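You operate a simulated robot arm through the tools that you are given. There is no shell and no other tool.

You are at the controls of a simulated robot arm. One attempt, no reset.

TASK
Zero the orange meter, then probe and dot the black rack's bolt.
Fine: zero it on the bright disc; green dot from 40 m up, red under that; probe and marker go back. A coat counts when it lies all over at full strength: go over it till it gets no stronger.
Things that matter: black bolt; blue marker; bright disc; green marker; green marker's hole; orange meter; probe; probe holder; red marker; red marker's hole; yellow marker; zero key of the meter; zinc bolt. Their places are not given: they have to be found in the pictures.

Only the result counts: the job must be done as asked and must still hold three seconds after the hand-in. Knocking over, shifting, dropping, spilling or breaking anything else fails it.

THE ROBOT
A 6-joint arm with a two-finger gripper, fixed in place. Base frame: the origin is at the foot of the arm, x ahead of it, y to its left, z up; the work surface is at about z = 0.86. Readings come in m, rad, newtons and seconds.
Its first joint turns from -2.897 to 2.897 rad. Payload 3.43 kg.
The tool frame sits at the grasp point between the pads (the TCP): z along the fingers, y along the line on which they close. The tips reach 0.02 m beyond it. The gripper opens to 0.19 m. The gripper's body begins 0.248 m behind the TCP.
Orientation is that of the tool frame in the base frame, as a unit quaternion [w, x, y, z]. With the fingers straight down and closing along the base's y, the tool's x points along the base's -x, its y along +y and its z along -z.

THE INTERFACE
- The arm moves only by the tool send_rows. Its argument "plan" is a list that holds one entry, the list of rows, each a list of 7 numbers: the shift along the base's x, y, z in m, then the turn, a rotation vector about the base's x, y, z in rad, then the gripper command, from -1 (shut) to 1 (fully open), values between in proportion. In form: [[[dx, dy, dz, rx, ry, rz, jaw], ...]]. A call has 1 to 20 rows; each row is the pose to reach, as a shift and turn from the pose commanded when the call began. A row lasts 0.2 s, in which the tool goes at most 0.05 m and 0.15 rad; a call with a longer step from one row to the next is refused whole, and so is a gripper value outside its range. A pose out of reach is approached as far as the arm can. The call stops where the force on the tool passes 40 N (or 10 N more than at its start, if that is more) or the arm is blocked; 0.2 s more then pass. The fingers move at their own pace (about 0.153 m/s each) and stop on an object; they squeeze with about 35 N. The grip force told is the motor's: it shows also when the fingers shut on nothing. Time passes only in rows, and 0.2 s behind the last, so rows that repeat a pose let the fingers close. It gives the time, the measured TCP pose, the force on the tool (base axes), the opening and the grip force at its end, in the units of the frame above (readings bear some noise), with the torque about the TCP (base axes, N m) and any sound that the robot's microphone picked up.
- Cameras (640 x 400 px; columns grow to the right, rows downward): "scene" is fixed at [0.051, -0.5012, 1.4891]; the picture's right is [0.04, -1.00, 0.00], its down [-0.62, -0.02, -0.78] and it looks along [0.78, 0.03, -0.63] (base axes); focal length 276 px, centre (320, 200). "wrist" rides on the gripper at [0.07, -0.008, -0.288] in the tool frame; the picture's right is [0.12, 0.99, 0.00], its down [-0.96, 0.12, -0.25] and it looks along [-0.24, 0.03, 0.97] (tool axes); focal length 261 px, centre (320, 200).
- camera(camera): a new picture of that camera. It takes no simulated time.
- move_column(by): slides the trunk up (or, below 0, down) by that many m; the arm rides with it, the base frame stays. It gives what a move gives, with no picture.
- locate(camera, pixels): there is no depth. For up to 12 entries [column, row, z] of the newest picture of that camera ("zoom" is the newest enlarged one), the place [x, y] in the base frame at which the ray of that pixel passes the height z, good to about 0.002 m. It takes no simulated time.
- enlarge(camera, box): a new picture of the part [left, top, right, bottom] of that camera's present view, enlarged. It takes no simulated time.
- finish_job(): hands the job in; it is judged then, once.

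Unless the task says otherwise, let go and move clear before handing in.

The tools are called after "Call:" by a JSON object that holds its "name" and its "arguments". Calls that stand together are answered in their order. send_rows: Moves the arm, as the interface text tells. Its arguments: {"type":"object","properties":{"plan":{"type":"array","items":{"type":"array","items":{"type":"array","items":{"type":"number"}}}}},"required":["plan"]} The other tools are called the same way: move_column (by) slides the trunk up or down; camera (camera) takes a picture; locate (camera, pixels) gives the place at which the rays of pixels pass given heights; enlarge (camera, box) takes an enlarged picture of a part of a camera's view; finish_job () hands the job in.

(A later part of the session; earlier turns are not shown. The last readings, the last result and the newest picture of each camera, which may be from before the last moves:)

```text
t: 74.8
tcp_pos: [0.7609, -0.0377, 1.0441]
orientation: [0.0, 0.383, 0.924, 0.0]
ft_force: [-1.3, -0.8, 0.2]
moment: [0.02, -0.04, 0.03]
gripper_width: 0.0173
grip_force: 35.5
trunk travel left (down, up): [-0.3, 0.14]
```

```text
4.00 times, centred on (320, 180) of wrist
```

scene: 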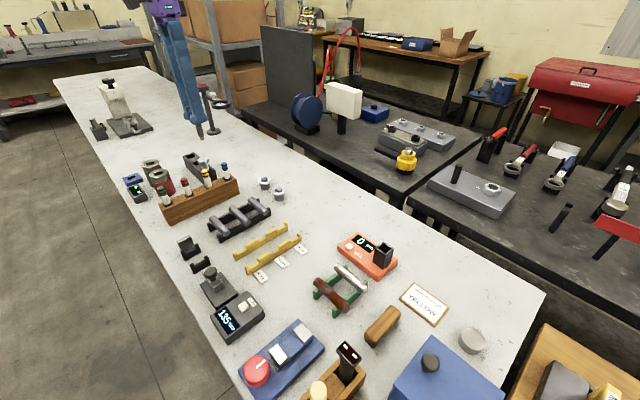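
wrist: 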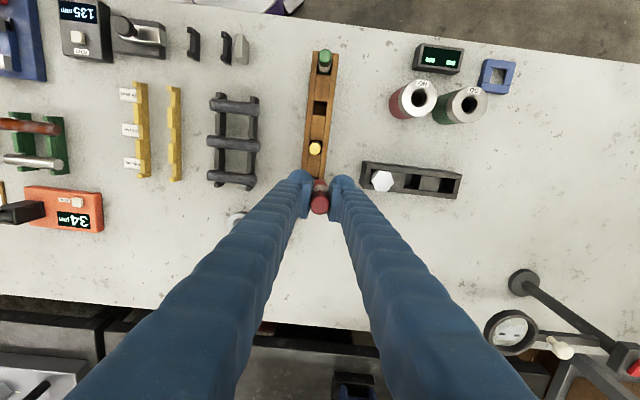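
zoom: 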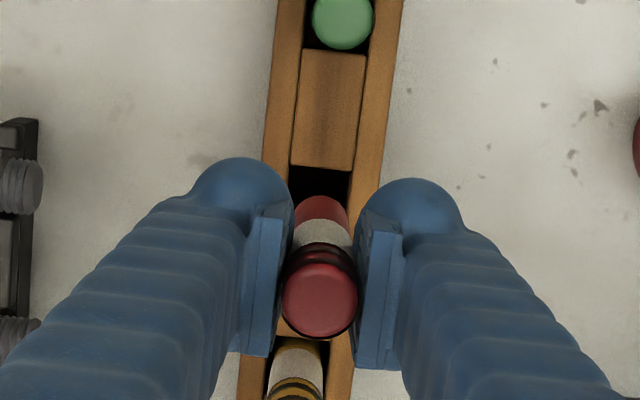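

Nib is plumb above the hole (0.7605,-0.038). Inserting and releasing.

Call:
{"name": "send_rows", "arguments": {"plan": [[[0, 0, -0.02, 0, 0, 0, -1], [0, 0, -0.04, 0, 0, 0, -1], [0, 0, -0.06, 0, 0, 0, -1], [0, 0, -0.075, 0, 0, 0, -1], [0, 0, -0.081, 0, 0, 0, -1], [0, 0, -0.081, 0, 0, 0, -1]]]}}

Call:
{"name": "enlarge", "arguments": {"camera": "scene", "box": [165, 165, 215, 215]}}

```text
t: 76.2
tcp_pos: [0.7607, -0.0379, 0.9632]
orientation: [0.0, 0.382, 0.924, 0.0]
ft_force: [0.2, 0.7, 0.0]
moment: [0.01, 0.01, -0.01]
gripper_width: 0.0174
grip_force: 34.9
trunk travel left (down, up): [-0.3, 0.14]
```

```text
8.00 times, centred on (190, 190) of scene
```

zoom: 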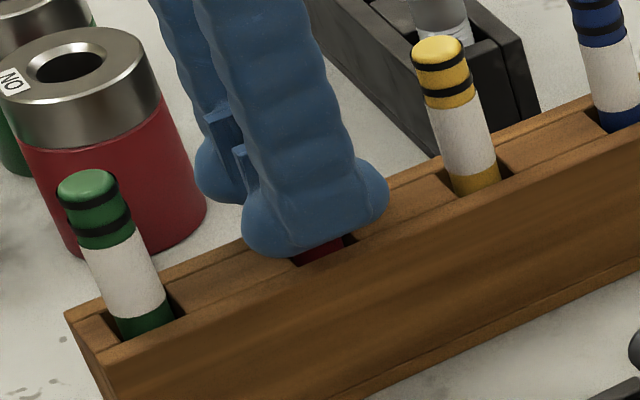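

Call:
{"name": "send_rows", "arguments": {"plan": [[[0, 0, -0.0015, 0, 0, 0, -1], [0, 0, -0.0015, 0, 0, 0, -0.7], [0, 0, -0.0015, 0, 0, 0, -0.4], [0, 0, -0.0015, 0, 0, 0, -0.4], [0, 0, 0.03, 0, 0, 0, -0.4], [0, 0, 0.07, 0, 0, 0, -0.4], [0, 0, 0.11, 0, 0, 0, -0.4], [0, 0, 0.15, 0, 0, 0, -0.4], [0, 0, 0.18, 0, 0, 0, -0.4]]]}}

Call:
{"name": "enlarge", "arguments": {"camera": "scene", "box": [150, 140, 250, 230]}}

Call:
{"name": "enlarge", "arguments": {"camera": "scene", "box": [190, 190, 290, 250]}}

Call:
{"name": "camera", "arguments": {"camera": "wrist"}}

```text
t: 78.2
tcp_pos: [0.7603, -0.0386, 1.1433]
orientation: [0.0, 0.382, 0.924, 0.0]
ft_force: [-0.5, -0.6, 0.4]
moment: [0.03, -0.06, -0.01]
gripper_width: 0.057
grip_force: 0.0
trunk travel left (down, up): [-0.3, 0.14]
```

```text
4.44 times, centred on (200, 185) of scene
```

zoom: 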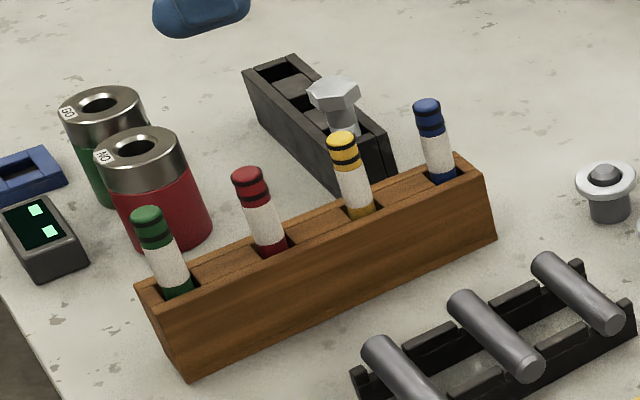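

```text
6.40 times, centred on (240, 220) of scene
```

zoom: 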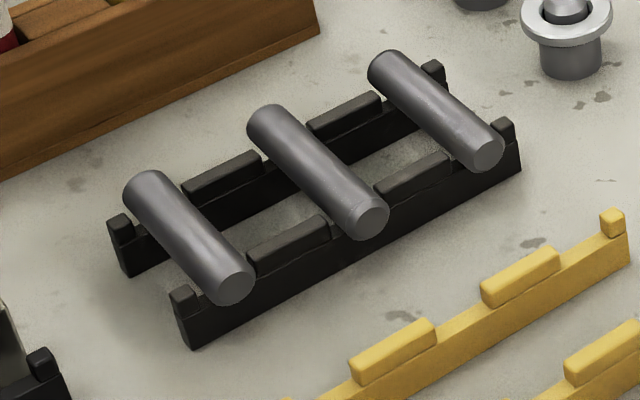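

```text
taken
```

wrist: 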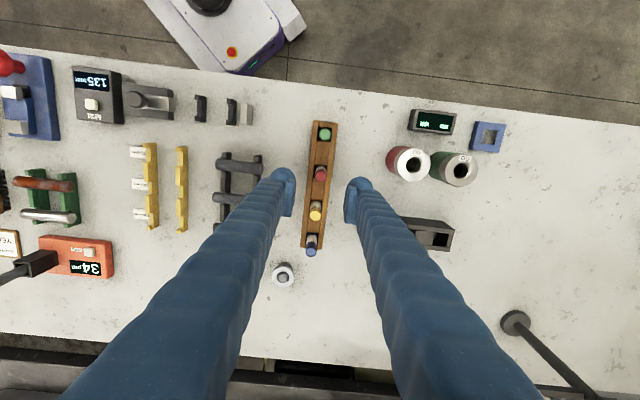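

Marker is back in its hole and everything stands as before. Fetching the probe again for a comparison on the other racks.

Call:
{"name": "send_rows", "arguments": {"plan": [[[-0.015, -0.041, 0, 0, 0, 0, -0.3], [-0.03, -0.082, 0, 0, 0, 0, -0.3], [-0.045, -0.123, 0, 0, 0, 0, -0.3], [-0.06, -0.164, 0, 0, 0, 0, -0.3], [-0.075, -0.205, 0, 0, 0, 0, -0.3], [-0.09, -0.246, 0, 0, 0, 0, -0.3], [-0.105, -0.287, 0, 0, 0, 0, -0.3], [-0.12, -0.328, 0, 0, 0, 0, -0.3], [-0.135, -0.369, 0, 0, 0, 0, -0.3], [-0.15, -0.41, 0, 0, 0, 0, -0.3], [-0.165, -0.451, 0, 0, 0, 0, -0.3], [-0.18, -0.492, 0, 0, 0, 0, -0.3], [-0.195, -0.533, 0, 0, 0, 0, -0.3], [-0.21, -0.574, 0, 0, 0, 0, -0.3], [-0.222, -0.6105, 0, 0, 0, 0, -0.3], [-0.222, -0.6105, -0.03, 0, 0, 0, -0.3], [-0.222, -0.6105, -0.03, 0, 0, 0, -0.3]]]}}

Call:
{"name": "enlarge", "arguments": {"camera": "wrist", "box": [250, 110, 390, 230]}}

Call:
{"name": "enlarge", "arguments": {"camera": "scene", "box": [340, 190, 440, 280]}}

Call:
{"name": "camera", "arguments": {"camera": "wrist"}}

```text
t: 81.8
tcp_pos: [0.5362, -0.6494, 1.1148]
orientation: [0.0, 0.383, 0.924, 0.0]
ft_force: [0.2, -0.4, -0.5]
moment: [-0.03, 0.01, 0.02]
gripper_width: 0.0663
grip_force: 0.0
trunk travel left (down, up): [-0.3, 0.14]
```

```text
3.33 times, centred on (320, 170) of wrist
```

zoom: 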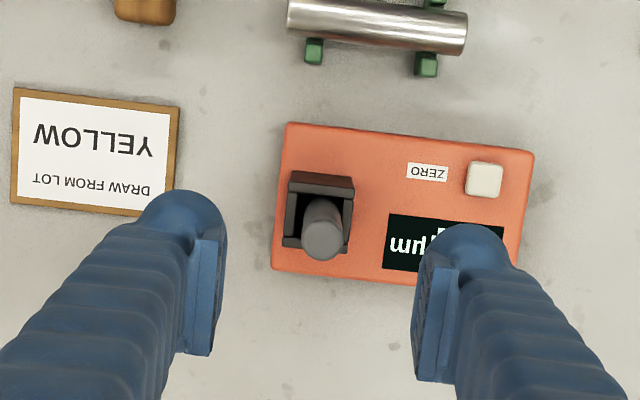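

```text
4.44 times, centred on (390, 235) of scene
```

zoom: 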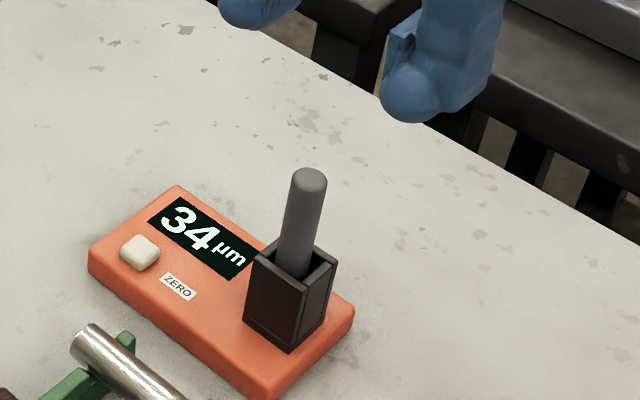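

```text
taken
```

wrist: 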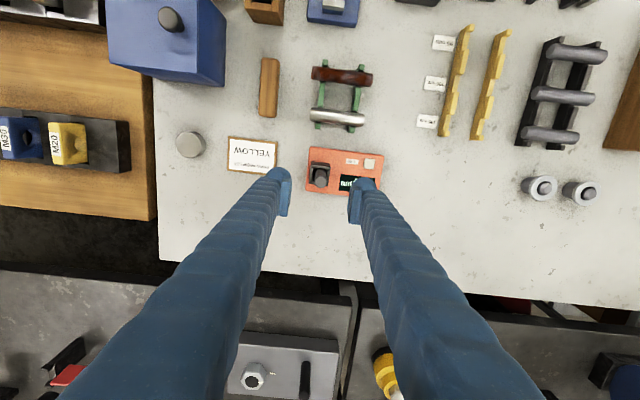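

Descending and gripping the probe.

Call:
{"name": "locate", "arguments": {"camera": "wrist", "pixels": [[338, 117, 0.9], [338, 117, 0.91], [343, 76, 0.9], [343, 76, 0.91], [563, 97, 0.9], [550, 135, 0.9], [578, 53, 0.9]]}}

Call:
{"name": "send_rows", "arguments": {"plan": [[[0, 0, -0.04, 0, 0, 0, -0.3], [0, 0, -0.08, 0, 0, 0, -0.3], [0, 0, -0.115, 0, 0, 0, -0.3], [0, 0, -0.135, 0, 0, 0, -0.3], [0, 0, -0.135, 0, 0, 0, -0.3], [0, 0, -0.135, 0, 0, 0, -1], [0, 0, -0.135, 0, 0, 0, -1], [0, 0, -0.135, 0, 0, 0, -1]]]}}

Call:
{"name": "enlarge", "arguments": {"camera": "scene", "box": [300, 240, 400, 330]}}

```text
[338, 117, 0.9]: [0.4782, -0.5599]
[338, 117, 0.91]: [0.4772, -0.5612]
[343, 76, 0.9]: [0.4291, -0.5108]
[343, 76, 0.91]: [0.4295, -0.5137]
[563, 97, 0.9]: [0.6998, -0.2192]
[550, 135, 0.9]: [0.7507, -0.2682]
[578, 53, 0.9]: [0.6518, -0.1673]
```

```text
t: 83.6
tcp_pos: [0.5378, -0.6479, 0.9783]
orientation: [0.0, 0.383, 0.924, 0.0]
ft_force: [0.6, -0.1, 0.5]
moment: [-0.03, 0.01, 0.03]
gripper_width: 0.0171
grip_force: 34.9
trunk travel left (down, up): [-0.3, 0.14]
```

```text
4.44 times, centred on (350, 285) of scene
```

zoom: 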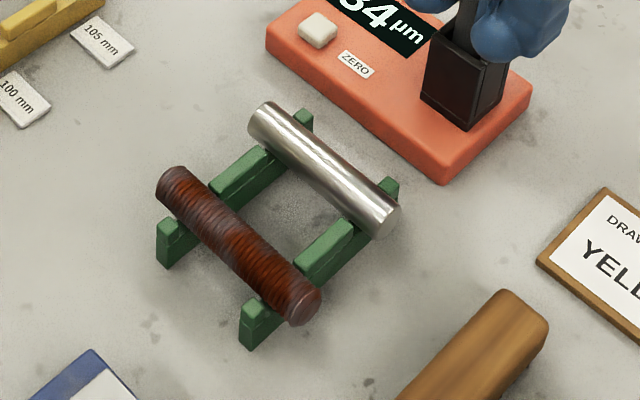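

Lifting the probe and taking it over the shiny rod of the green rack (top ≈ (0.478,-0.561,0.901)) for comparison.

Call:
{"name": "send_rows", "arguments": {"plan": [[[0, 0, 0.02, 0, 0, 0, -1], [0, 0, 0.06, 0, 0, 0, -1], [0, 0, 0.1, 0, 0, 0, -1], [0, 0, 0.12, 0, 0, 0, -1], [-0.02, 0.03, 0.12, 0, 0, 0, -1], [-0.04, 0.06, 0.12, 0, 0, 0, -1], [-0.0605, 0.088, 0.12, 0, 0, 0, -1], [-0.0605, 0.088, 0.08, 0, 0, 0, -1], [-0.0605, 0.088, 0.045, 0, 0, 0, -1], [-0.0605, 0.088, 0.03, 0, 0, 0, -1], [-0.0605, 0.088, 0.03, 0, 0, 0, -1]]]}}

Call:
{"name": "enlarge", "arguments": {"camera": "scene", "box": [310, 220, 400, 310]}}

Call:
{"name": "enlarge", "arguments": {"camera": "wrist", "box": [260, 120, 380, 230]}}

```text
t: 86.0
tcp_pos: [0.4785, -0.563, 1.0093]
orientation: [0.0, 0.383, 0.924, 0.0]
ft_force: [-0.2, -0.6, -0.3]
moment: [0.01, 0.04, 0.0]
gripper_width: 0.0175
grip_force: 35.4
trunk travel left (down, up): [-0.3, 0.14]
```

```text
4.44 times, centred on (355, 265) of scene
```

zoom: 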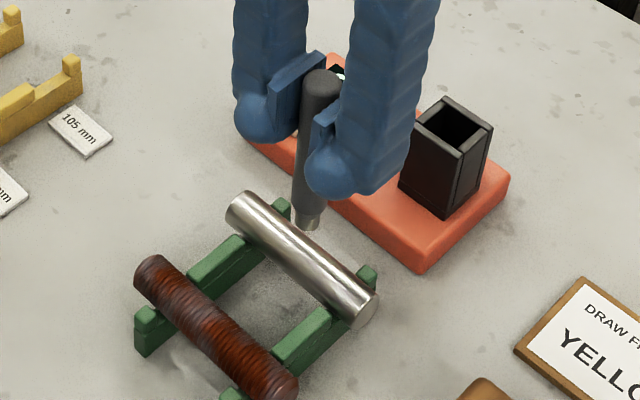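

```text
3.64 times, centred on (320, 175) of wrist
```

zoom: 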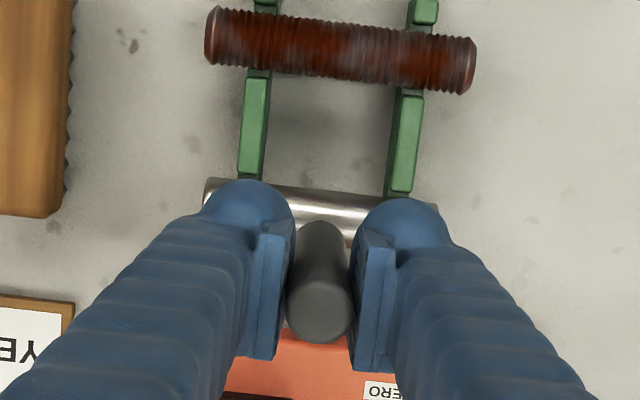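

Call:
{"name": "send_rows", "arguments": {"plan": [[[0, 0, -0.01, 0, 0, 0, -1], [0, 0, -0.016, 0, 0, 0, -1], [0, 0, -0.018, 0, 0, 0, -1]]]}}

Call:
{"name": "enlarge", "arguments": {"camera": "scene", "box": [310, 220, 400, 310]}}

```text
t: 86.8
tcp_pos: [0.4774, -0.562, 0.9914]
orientation: [0.0, 0.383, 0.924, 0.001]
ft_force: [-0.1, 0.6, 2.6]
moment: [0.02, 0.02, -0.01]
gripper_width: 0.0176
grip_force: 34.8
trunk travel left (down, up): [-0.3, 0.14]
```

```text
4.44 times, centred on (355, 265) of scene
```

zoom: 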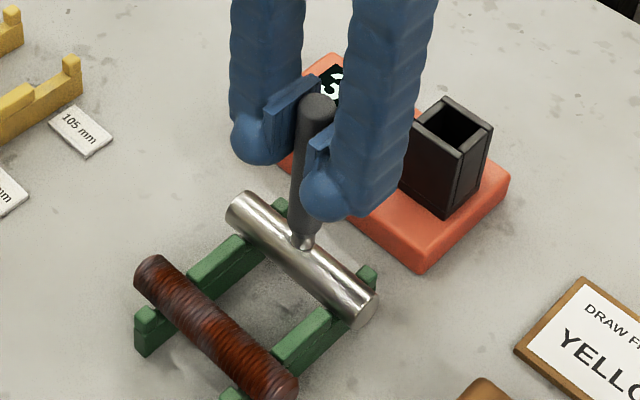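

Contact is starting (2.6 N). One more millimetre, then lift and read the display.

Call:
{"name": "send_rows", "arguments": {"plan": [[[0, 0, -0.001, 0, 0, 0, -1], [0, 0, -0.0015, 0, 0, 0, -1], [0, 0, -0.0015, 0, 0, 0, -1]]]}}

Call:
{"name": "send_rows", "arguments": {"plan": [[[0, 0, 0.005, 0, 0, 0, -1], [0, 0, 0.03, 0, 0, 0, -1], [0, 0, 0.06, 0, 0, 0, -1], [0, 0, 0.1, 0, 0, 0, -1], [0.02, 0.03, 0.13, 0, 0, 0, -1], [0.04, 0.06, 0.14, 0, 0, 0, -1], [0.06, 0.1, 0.14, 0, 0, 0, -1]]]}}

Call:
{"name": "enlarge", "arguments": {"camera": "scene", "box": [310, 220, 410, 310]}}

```text
t: 87.6
tcp_pos: [0.4778, -0.5617, 0.9916]
orientation: [0.001, 0.383, 0.924, -0.001]
ft_force: [2.6, -2.7, 16.3]
moment: [-0.19, -0.18, -0.01]
gripper_width: 0.0175
grip_force: 35.0
trunk travel left (down, up): [-0.3, 0.14]
```

```text
t: 89.2
tcp_pos: [0.5398, -0.4607, 1.1301]
orientation: [-0.001, 0.382, 0.924, 0.0]
ft_force: [0.9, 0.3, -0.3]
moment: [0.09, 0.03, -0.03]
gripper_width: 0.0177
grip_force: 35.1
trunk travel left (down, up): [-0.3, 0.14]
```

```text
4.44 times, centred on (360, 265) of scene
```

zoom: 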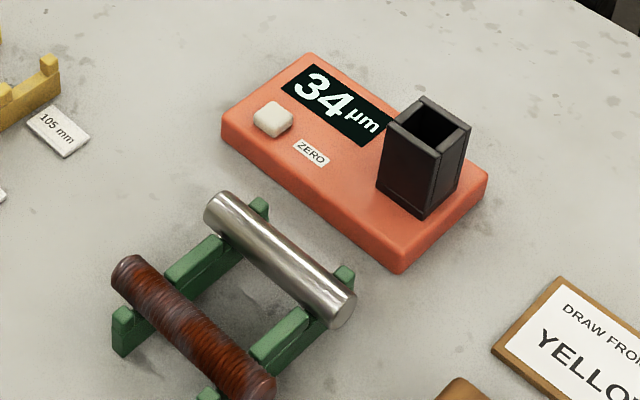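

Shiny rod: 16 N of contact, yet the display stays 34 — so it is no measurable bolt. Now the middle dark rod in the rail rack, top ≈ (0.700,-0.2175,0.898).

Call:
{"name": "send_rows", "arguments": {"plan": [[[0.024, 0.036, 0, 0, 0, 0, -1], [0.048, 0.072, 0, 0, 0, 0, -1], [0.072, 0.108, 0, 0, 0, 0, -1], [0.096, 0.144, 0, 0, 0, 0, -1], [0.12, 0.18, 0, 0, 0, 0, -1], [0.144, 0.216, 0, 0, 0, 0, -1], [0.162, 0.2435, 0, 0, 0, 0, -1], [0.162, 0.2435, -0.04, 0, 0, 0, -1], [0.162, 0.2435, -0.08, 0, 0, 0, -1], [0.162, 0.2435, -0.11, 0, 0, 0, -1], [0.162, 0.2435, -0.122, 0, 0, 0, -1], [0.162, 0.2435, -0.122, 0, 0, 0, -1]]]}}

Call:
{"name": "enlarge", "arguments": {"camera": "scene", "box": [200, 180, 290, 250]}}

Call:
{"name": "enlarge", "arguments": {"camera": "wrist", "box": [260, 120, 380, 230]}}

```text
t: 91.8
tcp_pos: [0.6991, -0.2166, 1.0073]
orientation: [0.0, 0.382, 0.924, 0.0]
ft_force: [0.1, -0.2, -0.3]
moment: [-0.03, 0.01, 0.03]
gripper_width: 0.0176
grip_force: 34.6
trunk travel left (down, up): [-0.3, 0.14]
```

```text
5.71 times, centred on (245, 215) of scene
```

zoom: 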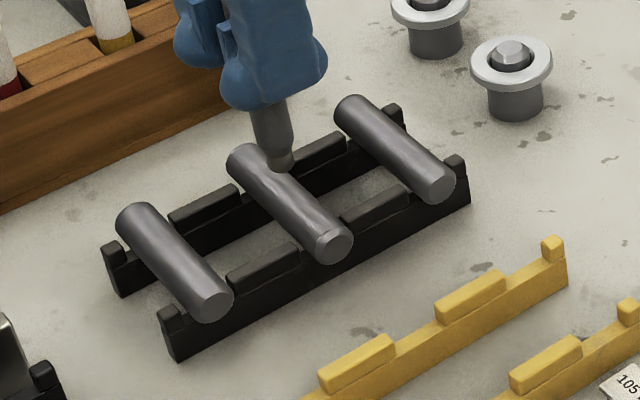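

```text
3.64 times, centred on (320, 175) of wrist
```

zoom: 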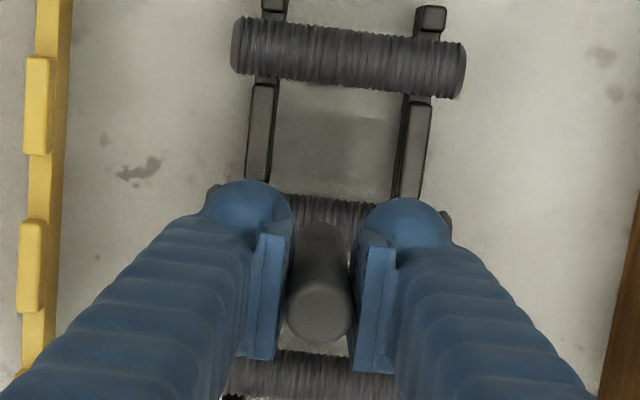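

Call:
{"name": "send_rows", "arguments": {"plan": [[[0, 0, -0.008, 0, 0, 0, -1], [0, 0, -0.014, 0, 0, 0, -1], [0, 0, -0.016, 0, 0, 0, -1]]]}}

Call:
{"name": "send_rows", "arguments": {"plan": [[[0, 0, -0.001, 0, 0, 0, -1], [0, 0, -0.002, 0, 0, 0, -1]]]}}

Call:
{"name": "enlarge", "arguments": {"camera": "scene", "box": [200, 180, 290, 250]}}

Call:
{"name": "enlarge", "arguments": {"camera": "scene", "box": [330, 220, 410, 290]}}

```text
t: 92.6
tcp_pos: [0.6993, -0.218, 0.9922]
orientation: [0.0, 0.382, 0.924, 0.0]
ft_force: [-0.1, -0.9, -0.4]
moment: [-0.02, 0.0, -0.05]
gripper_width: 0.0176
grip_force: 35.2
trunk travel left (down, up): [-0.3, 0.14]
```

```text
t: 93.2
tcp_pos: [0.7006, -0.2168, 0.9913]
orientation: [0.001, 0.383, 0.924, -0.001]
ft_force: [-2.1, 0.5, 18.0]
moment: [0.04, 0.13, -0.03]
gripper_width: 0.0179
grip_force: 35.1
trunk travel left (down, up): [-0.3, 0.14]
```

```text
5.71 times, centred on (245, 215) of scene
```

zoom: 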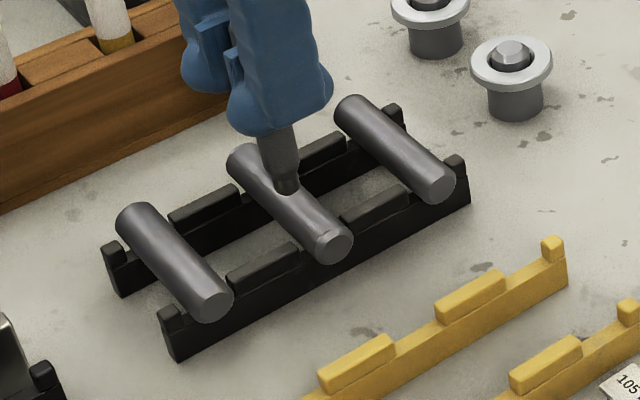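

```text
5.71 times, centred on (370, 255) of scene
```

zoom: 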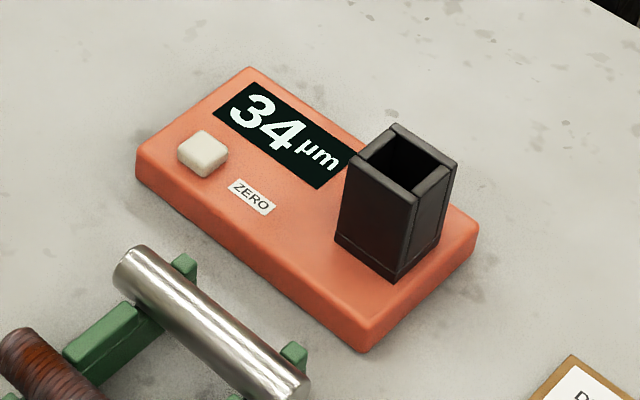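

The dark rod too gives no response at 18 N (display stays 34), so the hex bolt is the only measurable bolt I've found. Before drawing conclusions I'll look at the wooden bench at the near right, which has black trays I haven't fully seen.

Call:
{"name": "send_rows", "arguments": {"plan": [[[0, 0, 0.04, 0, 0, 0, -1], [0, 0, 0.08, 0, 0, 0, -1], [0, 0, 0.12, 0, 0, 0, -1], [-0.025, -0.0359, 0.129, 0, 0, 0.112, -1], [-0.05, -0.0718, 0.138, 0, 0, 0.224, -1], [-0.075, -0.1077, 0.147, 0, 0, 0.336, -1], [-0.1, -0.1436, 0.156, 0, 0, 0.448, -1], [-0.125, -0.1795, 0.165, 0, 0, 0.56, -1], [-0.15, -0.2154, 0.174, 0, 0, 0.672, -1], [-0.175, -0.2513, 0.183, 0, 0, 0.784, -1], [-0.2, -0.2872, 0.192, 0, 0, 0.896, -1], [-0.225, -0.3231, 0.201, 0, 0, 1.008, -1], [-0.25, -0.359, 0.21, 0, 0, 1.12, -1], [-0.275, -0.3949, 0.219, 0, 0, 1.232, -1], [-0.3, -0.4308, 0.228, 0, 0, 1.344, -1], [-0.325, -0.4667, 0.237, 0, 0, 1.456, -1], [-0.35, -0.5025, 0.246, 0, 0, 1.571, -1], [-0.35, -0.5025, 0.246, 0, 0, 1.571, -1]]]}}

Call:
{"name": "camera", "arguments": {"camera": "wrist"}}

Call:
{"name": "enlarge", "arguments": {"camera": "scene", "box": [200, 180, 290, 250]}}

```text
t: 97.0
tcp_pos: [0.3513, -0.7195, 1.2354]
orientation: [0.0, -0.384, 0.923, 0.0]
ft_force: [-0.8, -0.3, -0.6]
moment: [-0.01, 0.0, 0.02]
gripper_width: 0.0174
grip_force: 35.0
trunk travel left (down, up): [-0.3, 0.14]
```

```text
taken
```

wrist: 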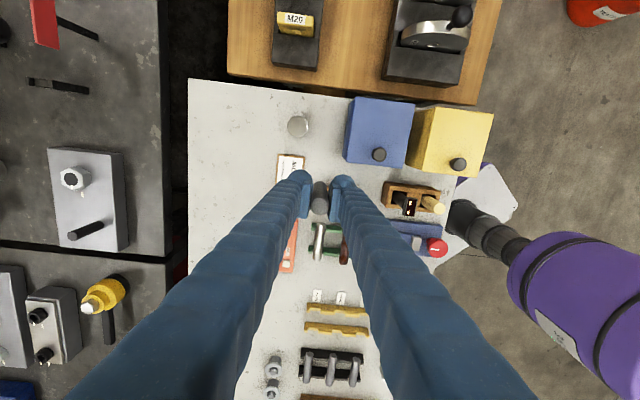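

```text
5.71 times, centred on (245, 215) of scene
```

zoom: 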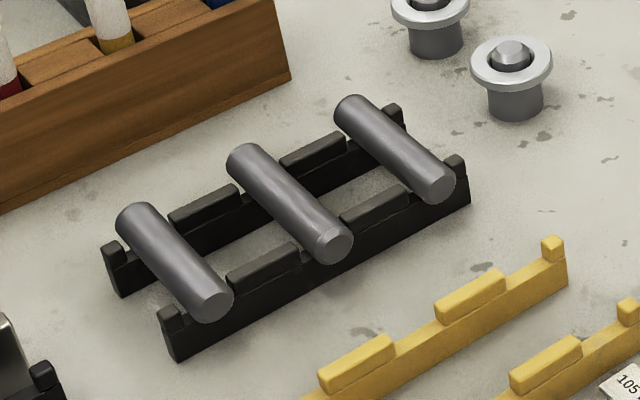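

Call:
{"name": "enlarge", "arguments": {"camera": "wrist", "box": [220, 0, 540, 200]}}

Call:
{"name": "enlarge", "arguments": {"camera": "wrist", "box": [0, 0, 190, 380]}}

Call:
{"name": "enlarge", "arguments": {"camera": "wrist", "box": [250, 340, 310, 400]}}

Call:
{"name": "enlarge", "arguments": {"camera": "wrist", "box": [360, 150, 480, 260]}}

```text
2.00 times, centred on (380, 100) of wrist
```

zoom: 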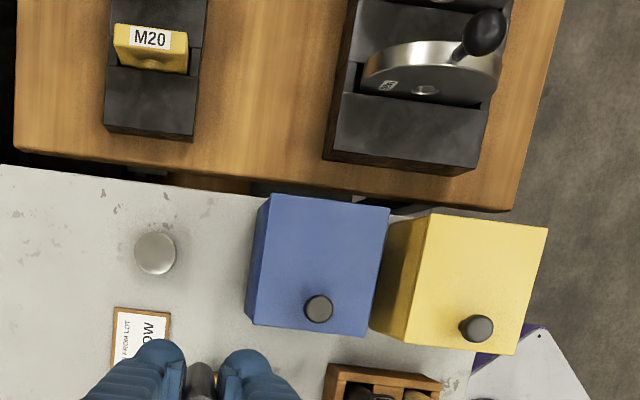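

```text
1.05 times, centred on (95, 190) of wrist (not enlarged: the box is as wide or as high as the picture)
```

zoom: 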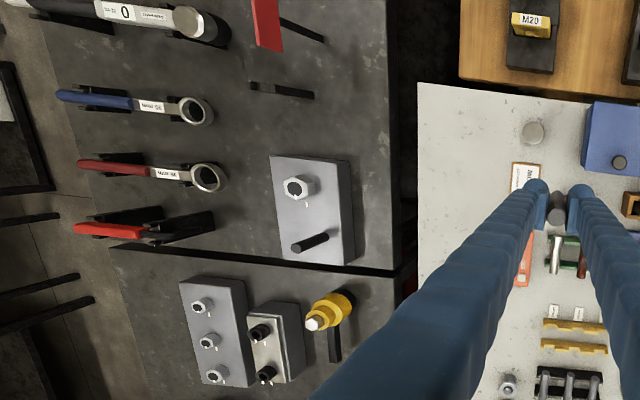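

```text
6.67 times, centred on (280, 370) of wrist
```

zoom: 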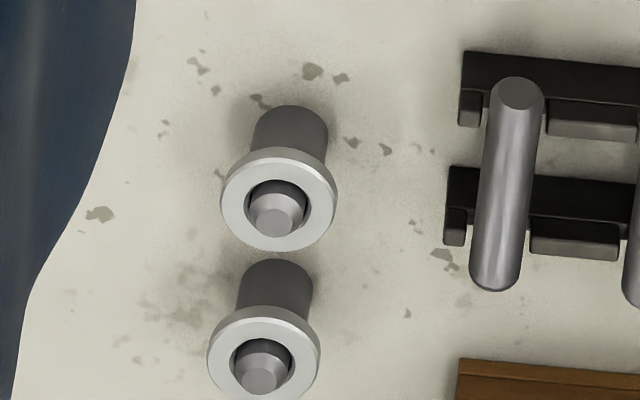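

```text
3.64 times, centred on (420, 205) of wrist
```

zoom: 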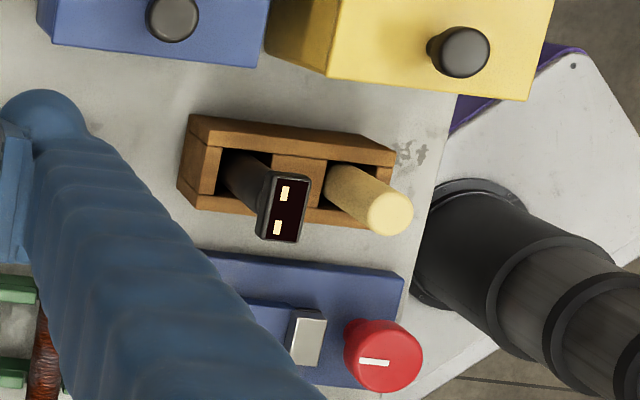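

Nothing else bolt-like is reachable: only M20 plugs, a wheel, and the closed boxes. The hex bolt is the black rack's only bolt and the only one the meter reads, so it's the target. I'll return the probe first.

Call:
{"name": "send_rows", "arguments": {"plan": [[[0.017, 0.0065, -0.008, 0, 0, -0.143, -1], [0.034, 0.013, -0.016, 0, 0, -0.286, -1], [0.051, 0.0196, -0.024, 0, 0, -0.429, -1], [0.068, 0.026, -0.032, 0, 0, -0.572, -1], [0.085, 0.0326, -0.04, 0, 0, -0.715, -1], [0.102, 0.039, -0.048, 0, 0, -0.858, -1], [0.12, 0.046, -0.056, 0, 0, -1.0, -1], [0.137, 0.0525, -0.064, 0, 0, -1.143, -1], [0.154, 0.059, -0.072, 0, 0, -1.286, -1], [0.171, 0.0655, -0.08, 0, 0, -1.43, -1], [0.188, 0.072, -0.09, 0, 0, -1.571, -1], [0.188, 0.072, -0.13, 0, 0, -1.571, -1], [0.188, 0.072, -0.17, 0, 0, -1.571, -1], [0.188, 0.072, -0.1854, 0, 0, -1.571, -1], [0.188, 0.072, -0.1854, 0, 0, -1.571, -1]]]}}

Call:
{"name": "enlarge", "arguments": {"camera": "scene", "box": [365, 225, 405, 265]}}

```text
t: 100.2
tcp_pos: [0.5376, -0.6493, 1.0491]
orientation: [0.0, 0.384, 0.923, 0.0]
ft_force: [0.0, -0.1, -0.7]
moment: [0.03, -0.01, -0.04]
gripper_width: 0.0177
grip_force: 34.5
trunk travel left (down, up): [-0.3, 0.14]
```

```text
10.00 times, centred on (385, 245) of scene
```

zoom: 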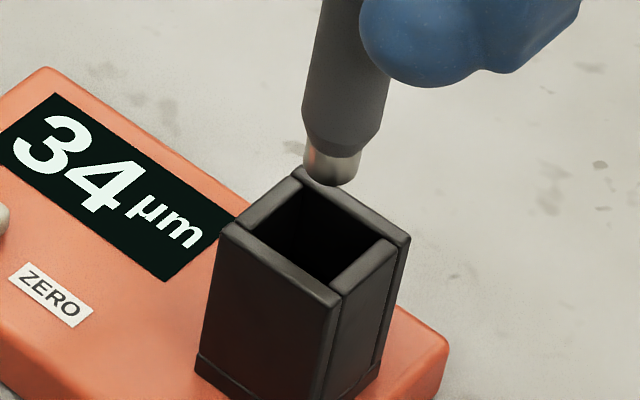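

Tip is ~1–2 mm off hole centre; correcting slightly and inserting, then releasing.

Call:
{"name": "send_rows", "arguments": {"plan": [[[-0.0015, 0.001, 0, 0, 0, 0, -1], [-0.0015, 0.001, -0.02, 0, 0, 0, -1], [-0.0015, 0.001, -0.035, 0, 0, 0, -1], [-0.0015, 0.001, -0.05, 0, 0, 0, -1], [-0.0015, 0.001, -0.062, 0, 0, 0, -1], [-0.0015, 0.001, -0.069, 0, 0, 0, -1], [-0.0015, 0.001, -0.069, 0, 0, 0, -1]]]}}

Call:
{"name": "enlarge", "arguments": {"camera": "scene", "box": [355, 210, 425, 280]}}

```text
t: 101.8
tcp_pos: [0.5358, -0.6469, 0.9815]
orientation: [0.0, 0.383, 0.924, 0.0]
ft_force: [0.5, 0.6, -0.6]
moment: [-0.01, -0.01, -0.01]
gripper_width: 0.0176
grip_force: 34.8
trunk travel left (down, up): [-0.3, 0.14]
```

```text
5.71 times, centred on (390, 245) of scene
```

zoom: 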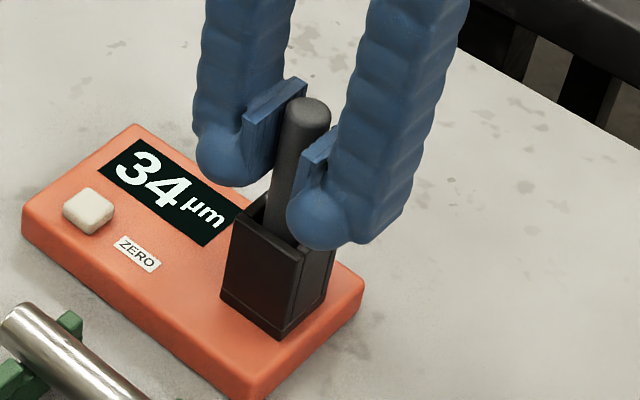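

Call:
{"name": "send_rows", "arguments": {"plan": [[[0, 0, -0.002, 0, 0, 0, -1], [0, 0, -0.002, 0, 0, 0, -0.7], [0, 0, -0.002, 0, 0, 0, -0.4], [0, 0, -0.002, 0, 0, 0, -0.4], [0, 0, 0.03, 0, 0, 0, -0.4], [0, 0, 0.07, 0, 0, 0, -0.4], [0, 0, 0.11, 0, 0, 0, -0.4], [0, 0, 0.15, 0, 0, 0, -0.4], [0, 0, 0.162, 0, 0, 0, -0.4]]]}}

Call:
{"name": "enlarge", "arguments": {"camera": "scene", "box": [355, 210, 425, 280]}}

Call:
{"name": "enlarge", "arguments": {"camera": "scene", "box": [190, 145, 220, 175]}}

```text
t: 103.8
tcp_pos: [0.538, -0.6468, 1.1433]
orientation: [0.0, 0.383, 0.924, -0.001]
ft_force: [0.3, 0.8, 0.0]
moment: [0.0, 0.0, -0.01]
gripper_width: 0.057
grip_force: 0.0
trunk travel left (down, up): [-0.3, 0.14]
```

```text
5.71 times, centred on (390, 245) of scene
```

zoom: 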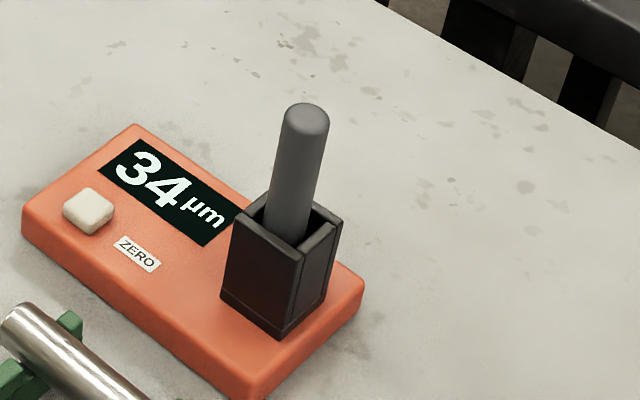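

```text
13.33 times, centred on (205, 160) of scene
```

zoom: 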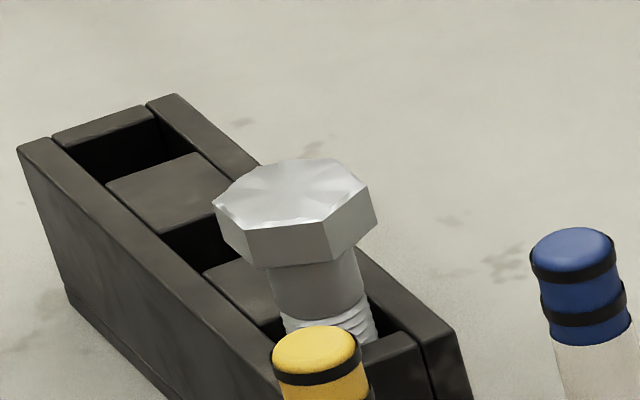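

Probe is home. Going for the red marker again.

Call:
{"name": "send_rows", "arguments": {"plan": [[[0.0149, 0.0406, 0, 0, 0, 0, -0.4], [0.0299, 0.0811, 0, 0, 0, 0, -0.4], [0.0448, 0.1217, 0, 0, 0, 0, -0.4], [0.0597, 0.1623, 0, 0, 0, 0, -0.4], [0.0747, 0.2028, 0, 0, 0, 0, -0.4], [0.0896, 0.2434, 0, 0, 0, 0, -0.4], [0.1045, 0.284, 0, 0, 0, 0, -0.4], [0.1195, 0.3245, 0, 0, 0, 0, -0.4], [0.1344, 0.3651, 0, 0, 0, 0, -0.4], [0.1493, 0.4057, 0, 0, 0, 0, -0.4], [0.1643, 0.4462, 0, 0, 0, 0, -0.4], [0.1792, 0.4868, 0, 0, 0, 0, -0.4], [0.1941, 0.5274, 0, 0, 0, 0, -0.4], [0.2091, 0.5679, 0, 0, 0, 0, -0.4], [0.224, 0.6085, 0, 0, 0, 0, -0.4], [0.224, 0.6085, -0.04, 0, 0, 0, -0.4], [0.224, 0.6085, -0.08, 0, 0, 0, -0.4], [0.224, 0.6085, -0.11, 0, 0, 0, -0.4], [0.224, 0.6085, -0.11, 0, 0, 0, -0.4]]]}}

Call:
{"name": "enlarge", "arguments": {"camera": "wrist", "box": [250, 110, 390, 230]}}

Call:
{"name": "enlarge", "arguments": {"camera": "scene", "box": [140, 140, 230, 220]}}

```text
t: 107.8
tcp_pos: [0.7615, -0.0389, 1.0315]
orientation: [0.0, 0.383, 0.924, 0.0]
ft_force: [1.1, 0.4, -0.6]
moment: [0.01, 0.01, 0.02]
gripper_width: 0.057
grip_force: 0.1
trunk travel left (down, up): [-0.3, 0.14]
```

```text
3.33 times, centred on (320, 170) of wrist
```

zoom: 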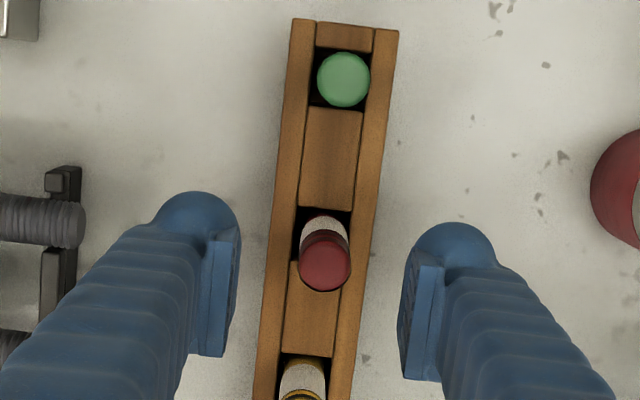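

```text
5.00 times, centred on (185, 180) of scene
```

zoom: 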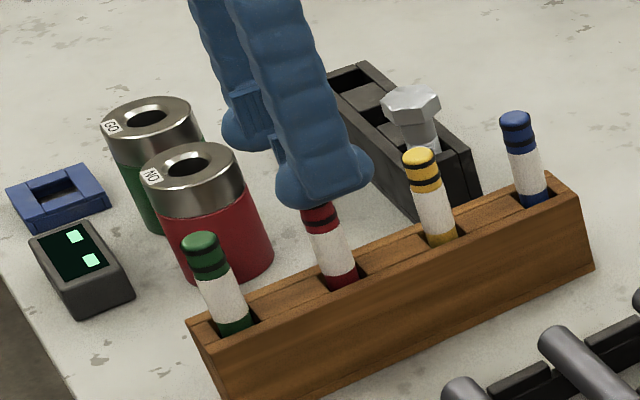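

Red marker centred. Descend, grip, and lift.

Call:
{"name": "send_rows", "arguments": {"plan": [[[0, 0, -0.03, 0, 0, 0, -0.4], [0, 0, -0.055, 0, 0, 0, -0.4], [0, 0, -0.071, 0, 0, 0, -0.4], [0, 0, -0.071, 0, 0, 0, -0.4], [0, 0, -0.071, 0, 0, 0, -1], [0, 0, -0.071, 0, 0, 0, -1], [0, 0, -0.071, 0, 0, 0, -1], [0, 0, -0.05, 0, 0, 0, -1], [0, 0, -0.01, 0, 0, 0, -1], [0, 0, 0.03, 0, 0, 0, -1], [0, 0, 0.07, 0, 0, 0, -1], [0, 0, 0.109, 0, 0, 0, -1], [0, 0, 0.109, 0, 0, 0, -1]]]}}

Call:
{"name": "enlarge", "arguments": {"camera": "scene", "box": [155, 130, 205, 180]}}

```text
t: 110.6
tcp_pos: [0.7617, -0.0371, 1.1412]
orientation: [-0.002, 0.383, 0.924, -0.001]
ft_force: [0.0, -0.1, -0.7]
moment: [0.01, 0.0, -0.03]
gripper_width: 0.017
grip_force: 34.9
trunk travel left (down, up): [-0.3, 0.14]
```

```text
8.00 times, centred on (180, 155) of scene
```

zoom: 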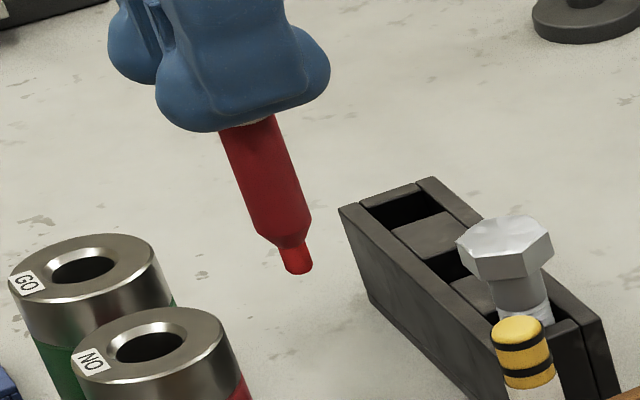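

Nib as before. Moving above the bolt head and down to just above contact (1.058), then a light touch.

Call:
{"name": "send_rows", "arguments": {"plan": [[[0.042, 0.0024, 0, 0, 0, 0, -1], [0.084, 0.0048, 0, 0, 0, 0, -1], [0.126, 0.0072, 0, 0, 0, 0, -1], [0.169, 0.0095, 0, 0, 0, 0, -1], [0.169, 0.0095, -0.035, 0, 0, 0, -1], [0.169, 0.0095, -0.067, 0, 0, 0, -1], [0.169, 0.0095, -0.082, 0, 0, 0, -1], [0.169, 0.0095, -0.084, 0, 0, 0, -1], [0.169, 0.0095, -0.084, 0, 0, 0, -1]]]}}

Call:
{"name": "enlarge", "arguments": {"camera": "scene", "box": [190, 145, 220, 175]}}

```text
t: 112.6
tcp_pos: [0.9278, -0.0273, 1.0586]
orientation: [0.0, 0.383, 0.924, -0.001]
ft_force: [-0.5, -0.3, -0.2]
moment: [0.03, -0.03, 0.02]
gripper_width: 0.0171
grip_force: 35.2
trunk travel left (down, up): [-0.3, 0.14]
```

```text
13.33 times, centred on (205, 160) of scene
```

zoom: 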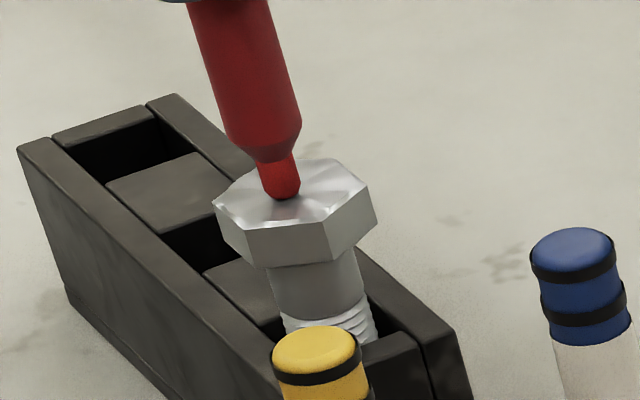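

Hovering ~1–2 mm above. Touch down lightly and hold about a second.

Call:
{"name": "send_rows", "arguments": {"plan": [[[0, 0, -0.0015, 0, 0, 0, -1], [0, 0, -0.0022, 0, 0, 0, -1], [0, 0, -0.0026, 0, 0, 0, -1], [0, 0, -0.0026, 0, 0, 0, -1], [0, 0, -0.0026, 0, 0, 0, -1], [0, 0, -0.0026, 0, 0, 0, -1], [0, 0, -0.0026, 0, 0, 0, -1]]]}}

Call:
{"name": "enlarge", "arguments": {"camera": "scene", "box": [190, 145, 220, 175]}}

```text
t: 114.2
tcp_pos: [0.9289, -0.0285, 1.0578]
orientation: [0.001, 0.383, 0.924, -0.001]
ft_force: [0.3, -0.1, 17.3]
moment: [-0.04, -0.07, 0.0]
gripper_width: 0.0171
grip_force: 35.0
trunk travel left (down, up): [-0.3, 0.14]
```

```text
13.33 times, centred on (205, 160) of scene
```

zoom: 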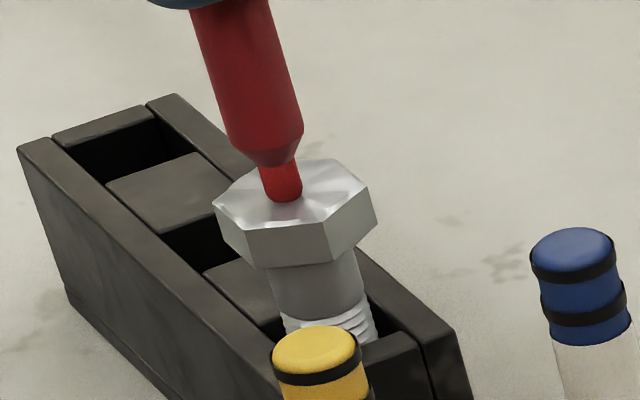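

Firm contact at 17 N. Now a small rub (±2.5 mm) with slightly less pressure, then lift and inspect.

Call:
{"name": "send_rows", "arguments": {"plan": [[[0.0025, 0, 0.0006, 0, 0, 0, -1], [0.0018, 0.0018, 0.0006, 0, 0, 0, -1], [0, 0.0025, 0.0006, 0, 0, 0, -1], [-0.0018, 0.0018, 0.0004, 0, 0, 0, -1], [-0.0025, 0, 0.0004, 0, 0, 0, -1], [-0.0018, -0.0018, 0.0004, 0, 0, 0, -1], [0, -0.0025, 0.0004, 0, 0, 0, -1], [0.0018, -0.0018, 0.0004, 0, 0, 0, -1], [0.0025, 0, 0.0004, 0, 0, 0, -1], [0, 0, 0.0004, 0, 0, 0, -1]]]}}

Call:
{"name": "enlarge", "arguments": {"camera": "scene", "box": [190, 145, 220, 175]}}

Call:
{"name": "send_rows", "arguments": {"plan": [[[0, 0, 0.01, 0, 0, 0, -1], [0, 0, 0.03, 0, 0, 0, -1], [0, 0, 0.05, 0, 0, 0, -1], [0, 0, 0.05, 0, 0, 0, -1]]]}}

Call:
{"name": "enlarge", "arguments": {"camera": "scene", "box": [190, 145, 220, 175]}}

```text
t: 116.4
tcp_pos: [0.9297, -0.0283, 1.056]
orientation: [0.0, 0.382, 0.924, 0.0]
ft_force: [-0.1, 0.9, 9.3]
moment: [0.06, -0.02, 0.01]
gripper_width: 0.0173
grip_force: 35.1
trunk travel left (down, up): [-0.3, 0.14]
```

```text
13.33 times, centred on (205, 160) of scene
```

zoom: 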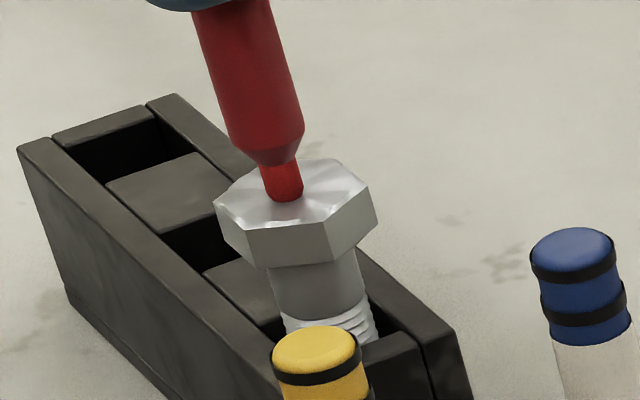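

```text
t: 117.4
tcp_pos: [0.9298, -0.0308, 1.1059]
orientation: [-0.001, 0.382, 0.924, -0.001]
ft_force: [-0.2, 0.0, -0.8]
moment: [0.02, -0.02, 0.02]
gripper_width: 0.0171
grip_force: 35.5
trunk travel left (down, up): [-0.3, 0.14]
```

```text
13.33 times, centred on (205, 160) of scene
```

zoom: 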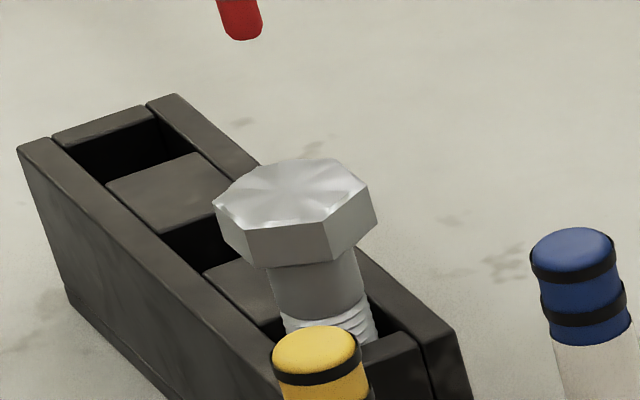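

Still no visible dot from the scene camera after holding and rubbing. I'll step aside and check the head from the wrist camera at high zoom.

Call:
{"name": "send_rows", "arguments": {"plan": [[[-0.03, -0.03, 0.01, 0, 0, 0, -1], [-0.06, -0.06, 0.02, 0, 0, 0, -1], [-0.08, -0.08, 0.03, 0, 0, 0, -1], [-0.08, -0.08, 0.03, 0, 0, 0, -1]]]}}

Call:
{"name": "enlarge", "arguments": {"camera": "wrist", "box": [360, 160, 410, 200]}}

Call:
{"name": "enlarge", "arguments": {"camera": "wrist", "box": [290, 150, 350, 230]}}

Call:
{"name": "enlarge", "arguments": {"camera": "scene", "box": [180, 90, 230, 140]}}

```text
t: 118.4
tcp_pos: [0.8502, -0.109, 1.1359]
orientation: [-0.002, 0.383, 0.924, -0.001]
ft_force: [0.0, -0.4, 0.0]
moment: [0.0, 0.04, -0.01]
gripper_width: 0.0169
grip_force: 35.0
trunk travel left (down, up): [-0.3, 0.14]
```

```text
10.00 times, centred on (385, 180) of wrist
```

zoom: 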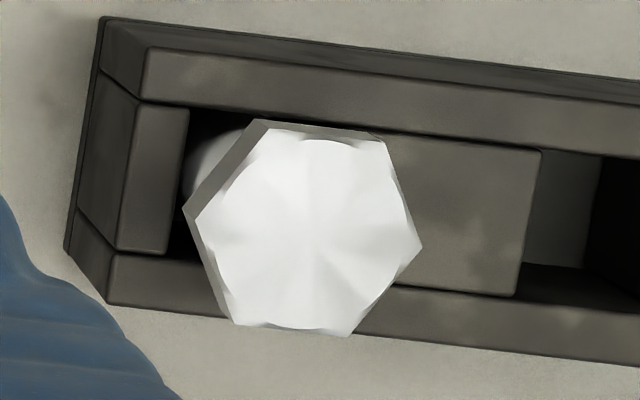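

```text
5.00 times, centred on (320, 190) of wrist
```

zoom: 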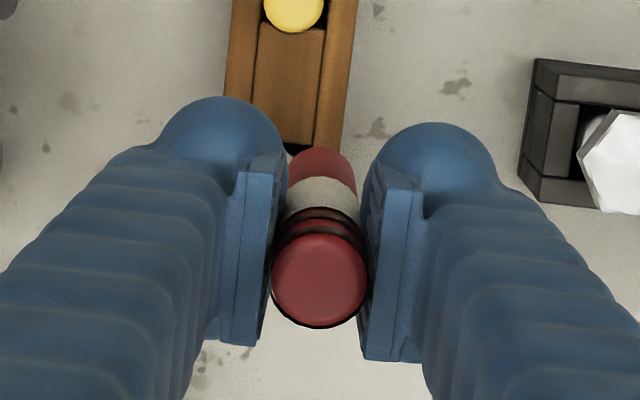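

```text
8.00 times, centred on (205, 115) of scene
```

zoom: 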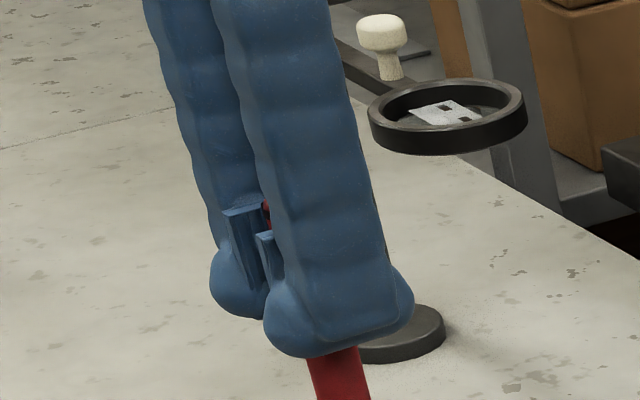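

The head is still clean from both cameras. I'll try different contact regimes: first a very light, longer touch right at the head's centre.

Call:
{"name": "send_rows", "arguments": {"plan": [[[0.03, 0.03, 0, 0, 0, 0, -1], [0.06, 0.06, 0, 0, 0, 0, -1], [0.0815, 0.0785, 0, 0, 0, 0, -1], [0.0815, 0.0785, -0.04, 0, 0, 0, -1], [0.0815, 0.0785, -0.07, 0, 0, 0, -1], [0.0815, 0.0785, -0.0775, 0, 0, 0, -1], [0.0815, 0.0785, -0.0785, 0, 0, 0, -1], [0.0815, 0.0785, -0.079, 0, 0, 0, -1]]]}}

Call:
{"name": "send_rows", "arguments": {"plan": [[[0, 0, -0.0004, 0, 0, 0, -1], [0, 0, -0.0004, 0, 0, 0, -1]]]}}

Call:
{"name": "send_rows", "arguments": {"plan": [[[0, 0, -0.0004, 0, 0, 0, -1], [0, 0, -0.0004, 0, 0, 0, -1]]]}}

Call:
{"name": "enlarge", "arguments": {"camera": "scene", "box": [197, 150, 213, 166]}}

```text
t: 120.2
tcp_pos: [0.9312, -0.0314, 1.0567]
orientation: [-0.001, 0.383, 0.924, -0.001]
ft_force: [0.5, 0.4, -0.4]
moment: [0.01, -0.03, -0.03]
gripper_width: 0.017
grip_force: 34.8
trunk travel left (down, up): [-0.3, 0.14]
```

```text
t: 120.8
tcp_pos: [0.9313, -0.0297, 1.0547]
orientation: [0.0, 0.382, 0.924, 0.0]
ft_force: [0.4, 0.1, -0.6]
moment: [0.0, -0.01, 0.01]
gripper_width: 0.017
grip_force: 34.7
trunk travel left (down, up): [-0.3, 0.14]
```

```text
t: 121.4
tcp_pos: [0.9327, -0.0293, 1.0564]
orientation: [0.0, 0.383, 0.924, 0.0]
ft_force: [-0.9, -0.7, 0.1]
moment: [0.01, 0.01, -0.02]
gripper_width: 0.0171
grip_force: 35.0
trunk travel left (down, up): [-0.3, 0.14]
```

```text
16.00 times, centred on (205, 158) of scene
```

zoom: 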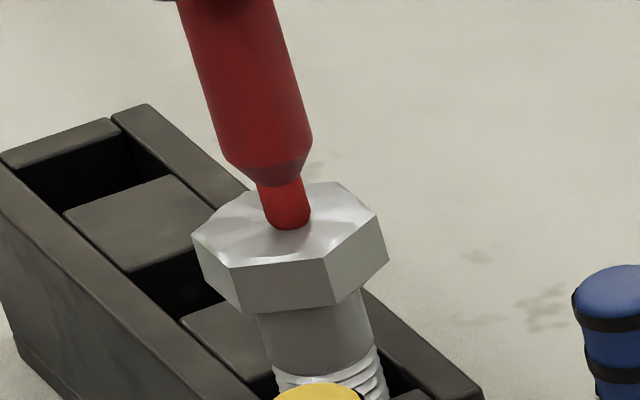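

Call:
{"name": "send_rows", "arguments": {"plan": [[[0, 0, -0.0004, 0, 0, 0, -1], [0, 0, -0.0004, 0, 0, 0, -1]]]}}

Call:
{"name": "send_rows", "arguments": {"plan": [[[0, 0, -0.0003, 0, 0, 0, -1], [0, 0, -0.0003, 0, 0, 0, -1]]]}}

Call:
{"name": "send_rows", "arguments": {"plan": [[[0, 0, 0, 0, 0, 0, -1], [0, 0, 0, 0, 0, 0, -1], [0, 0, 0, 0, 0, 0, -1]]]}}

Call:
{"name": "enlarge", "arguments": {"camera": "scene", "box": [197, 150, 213, 166]}}

```text
t: 122.0
tcp_pos: [0.9318, -0.0292, 1.0567]
orientation: [-0.001, 0.383, 0.924, 0.0]
ft_force: [0.5, 0.9, 5.2]
moment: [-0.02, -0.02, -0.03]
gripper_width: 0.0171
grip_force: 34.8
trunk travel left (down, up): [-0.3, 0.14]
```

```text
t: 122.6
tcp_pos: [0.9308, -0.0297, 1.0563]
orientation: [0.0, 0.382, 0.924, 0.0]
ft_force: [-0.1, -0.2, 7.4]
moment: [-0.02, -0.03, -0.03]
gripper_width: 0.0173
grip_force: 34.7
trunk travel left (down, up): [-0.3, 0.14]
```

```text
t: 123.4
tcp_pos: [0.9309, -0.0308, 1.0556]
orientation: [0.0, 0.383, 0.924, 0.0]
ft_force: [-0.4, -0.3, 9.0]
moment: [-0.03, -0.03, 0.01]
gripper_width: 0.0171
grip_force: 35.0
trunk travel left (down, up): [-0.3, 0.14]
```

```text
16.00 times, centred on (205, 158) of scene
```

zoom: 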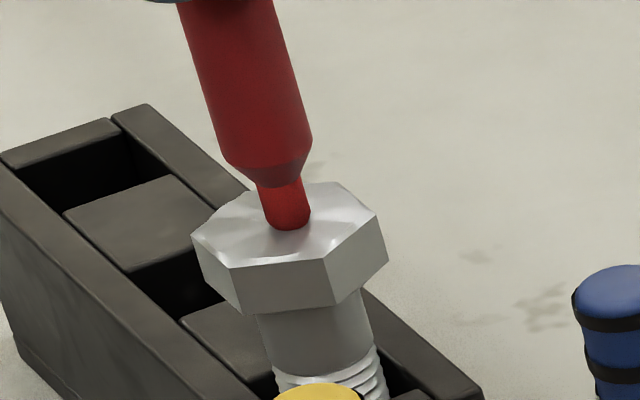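

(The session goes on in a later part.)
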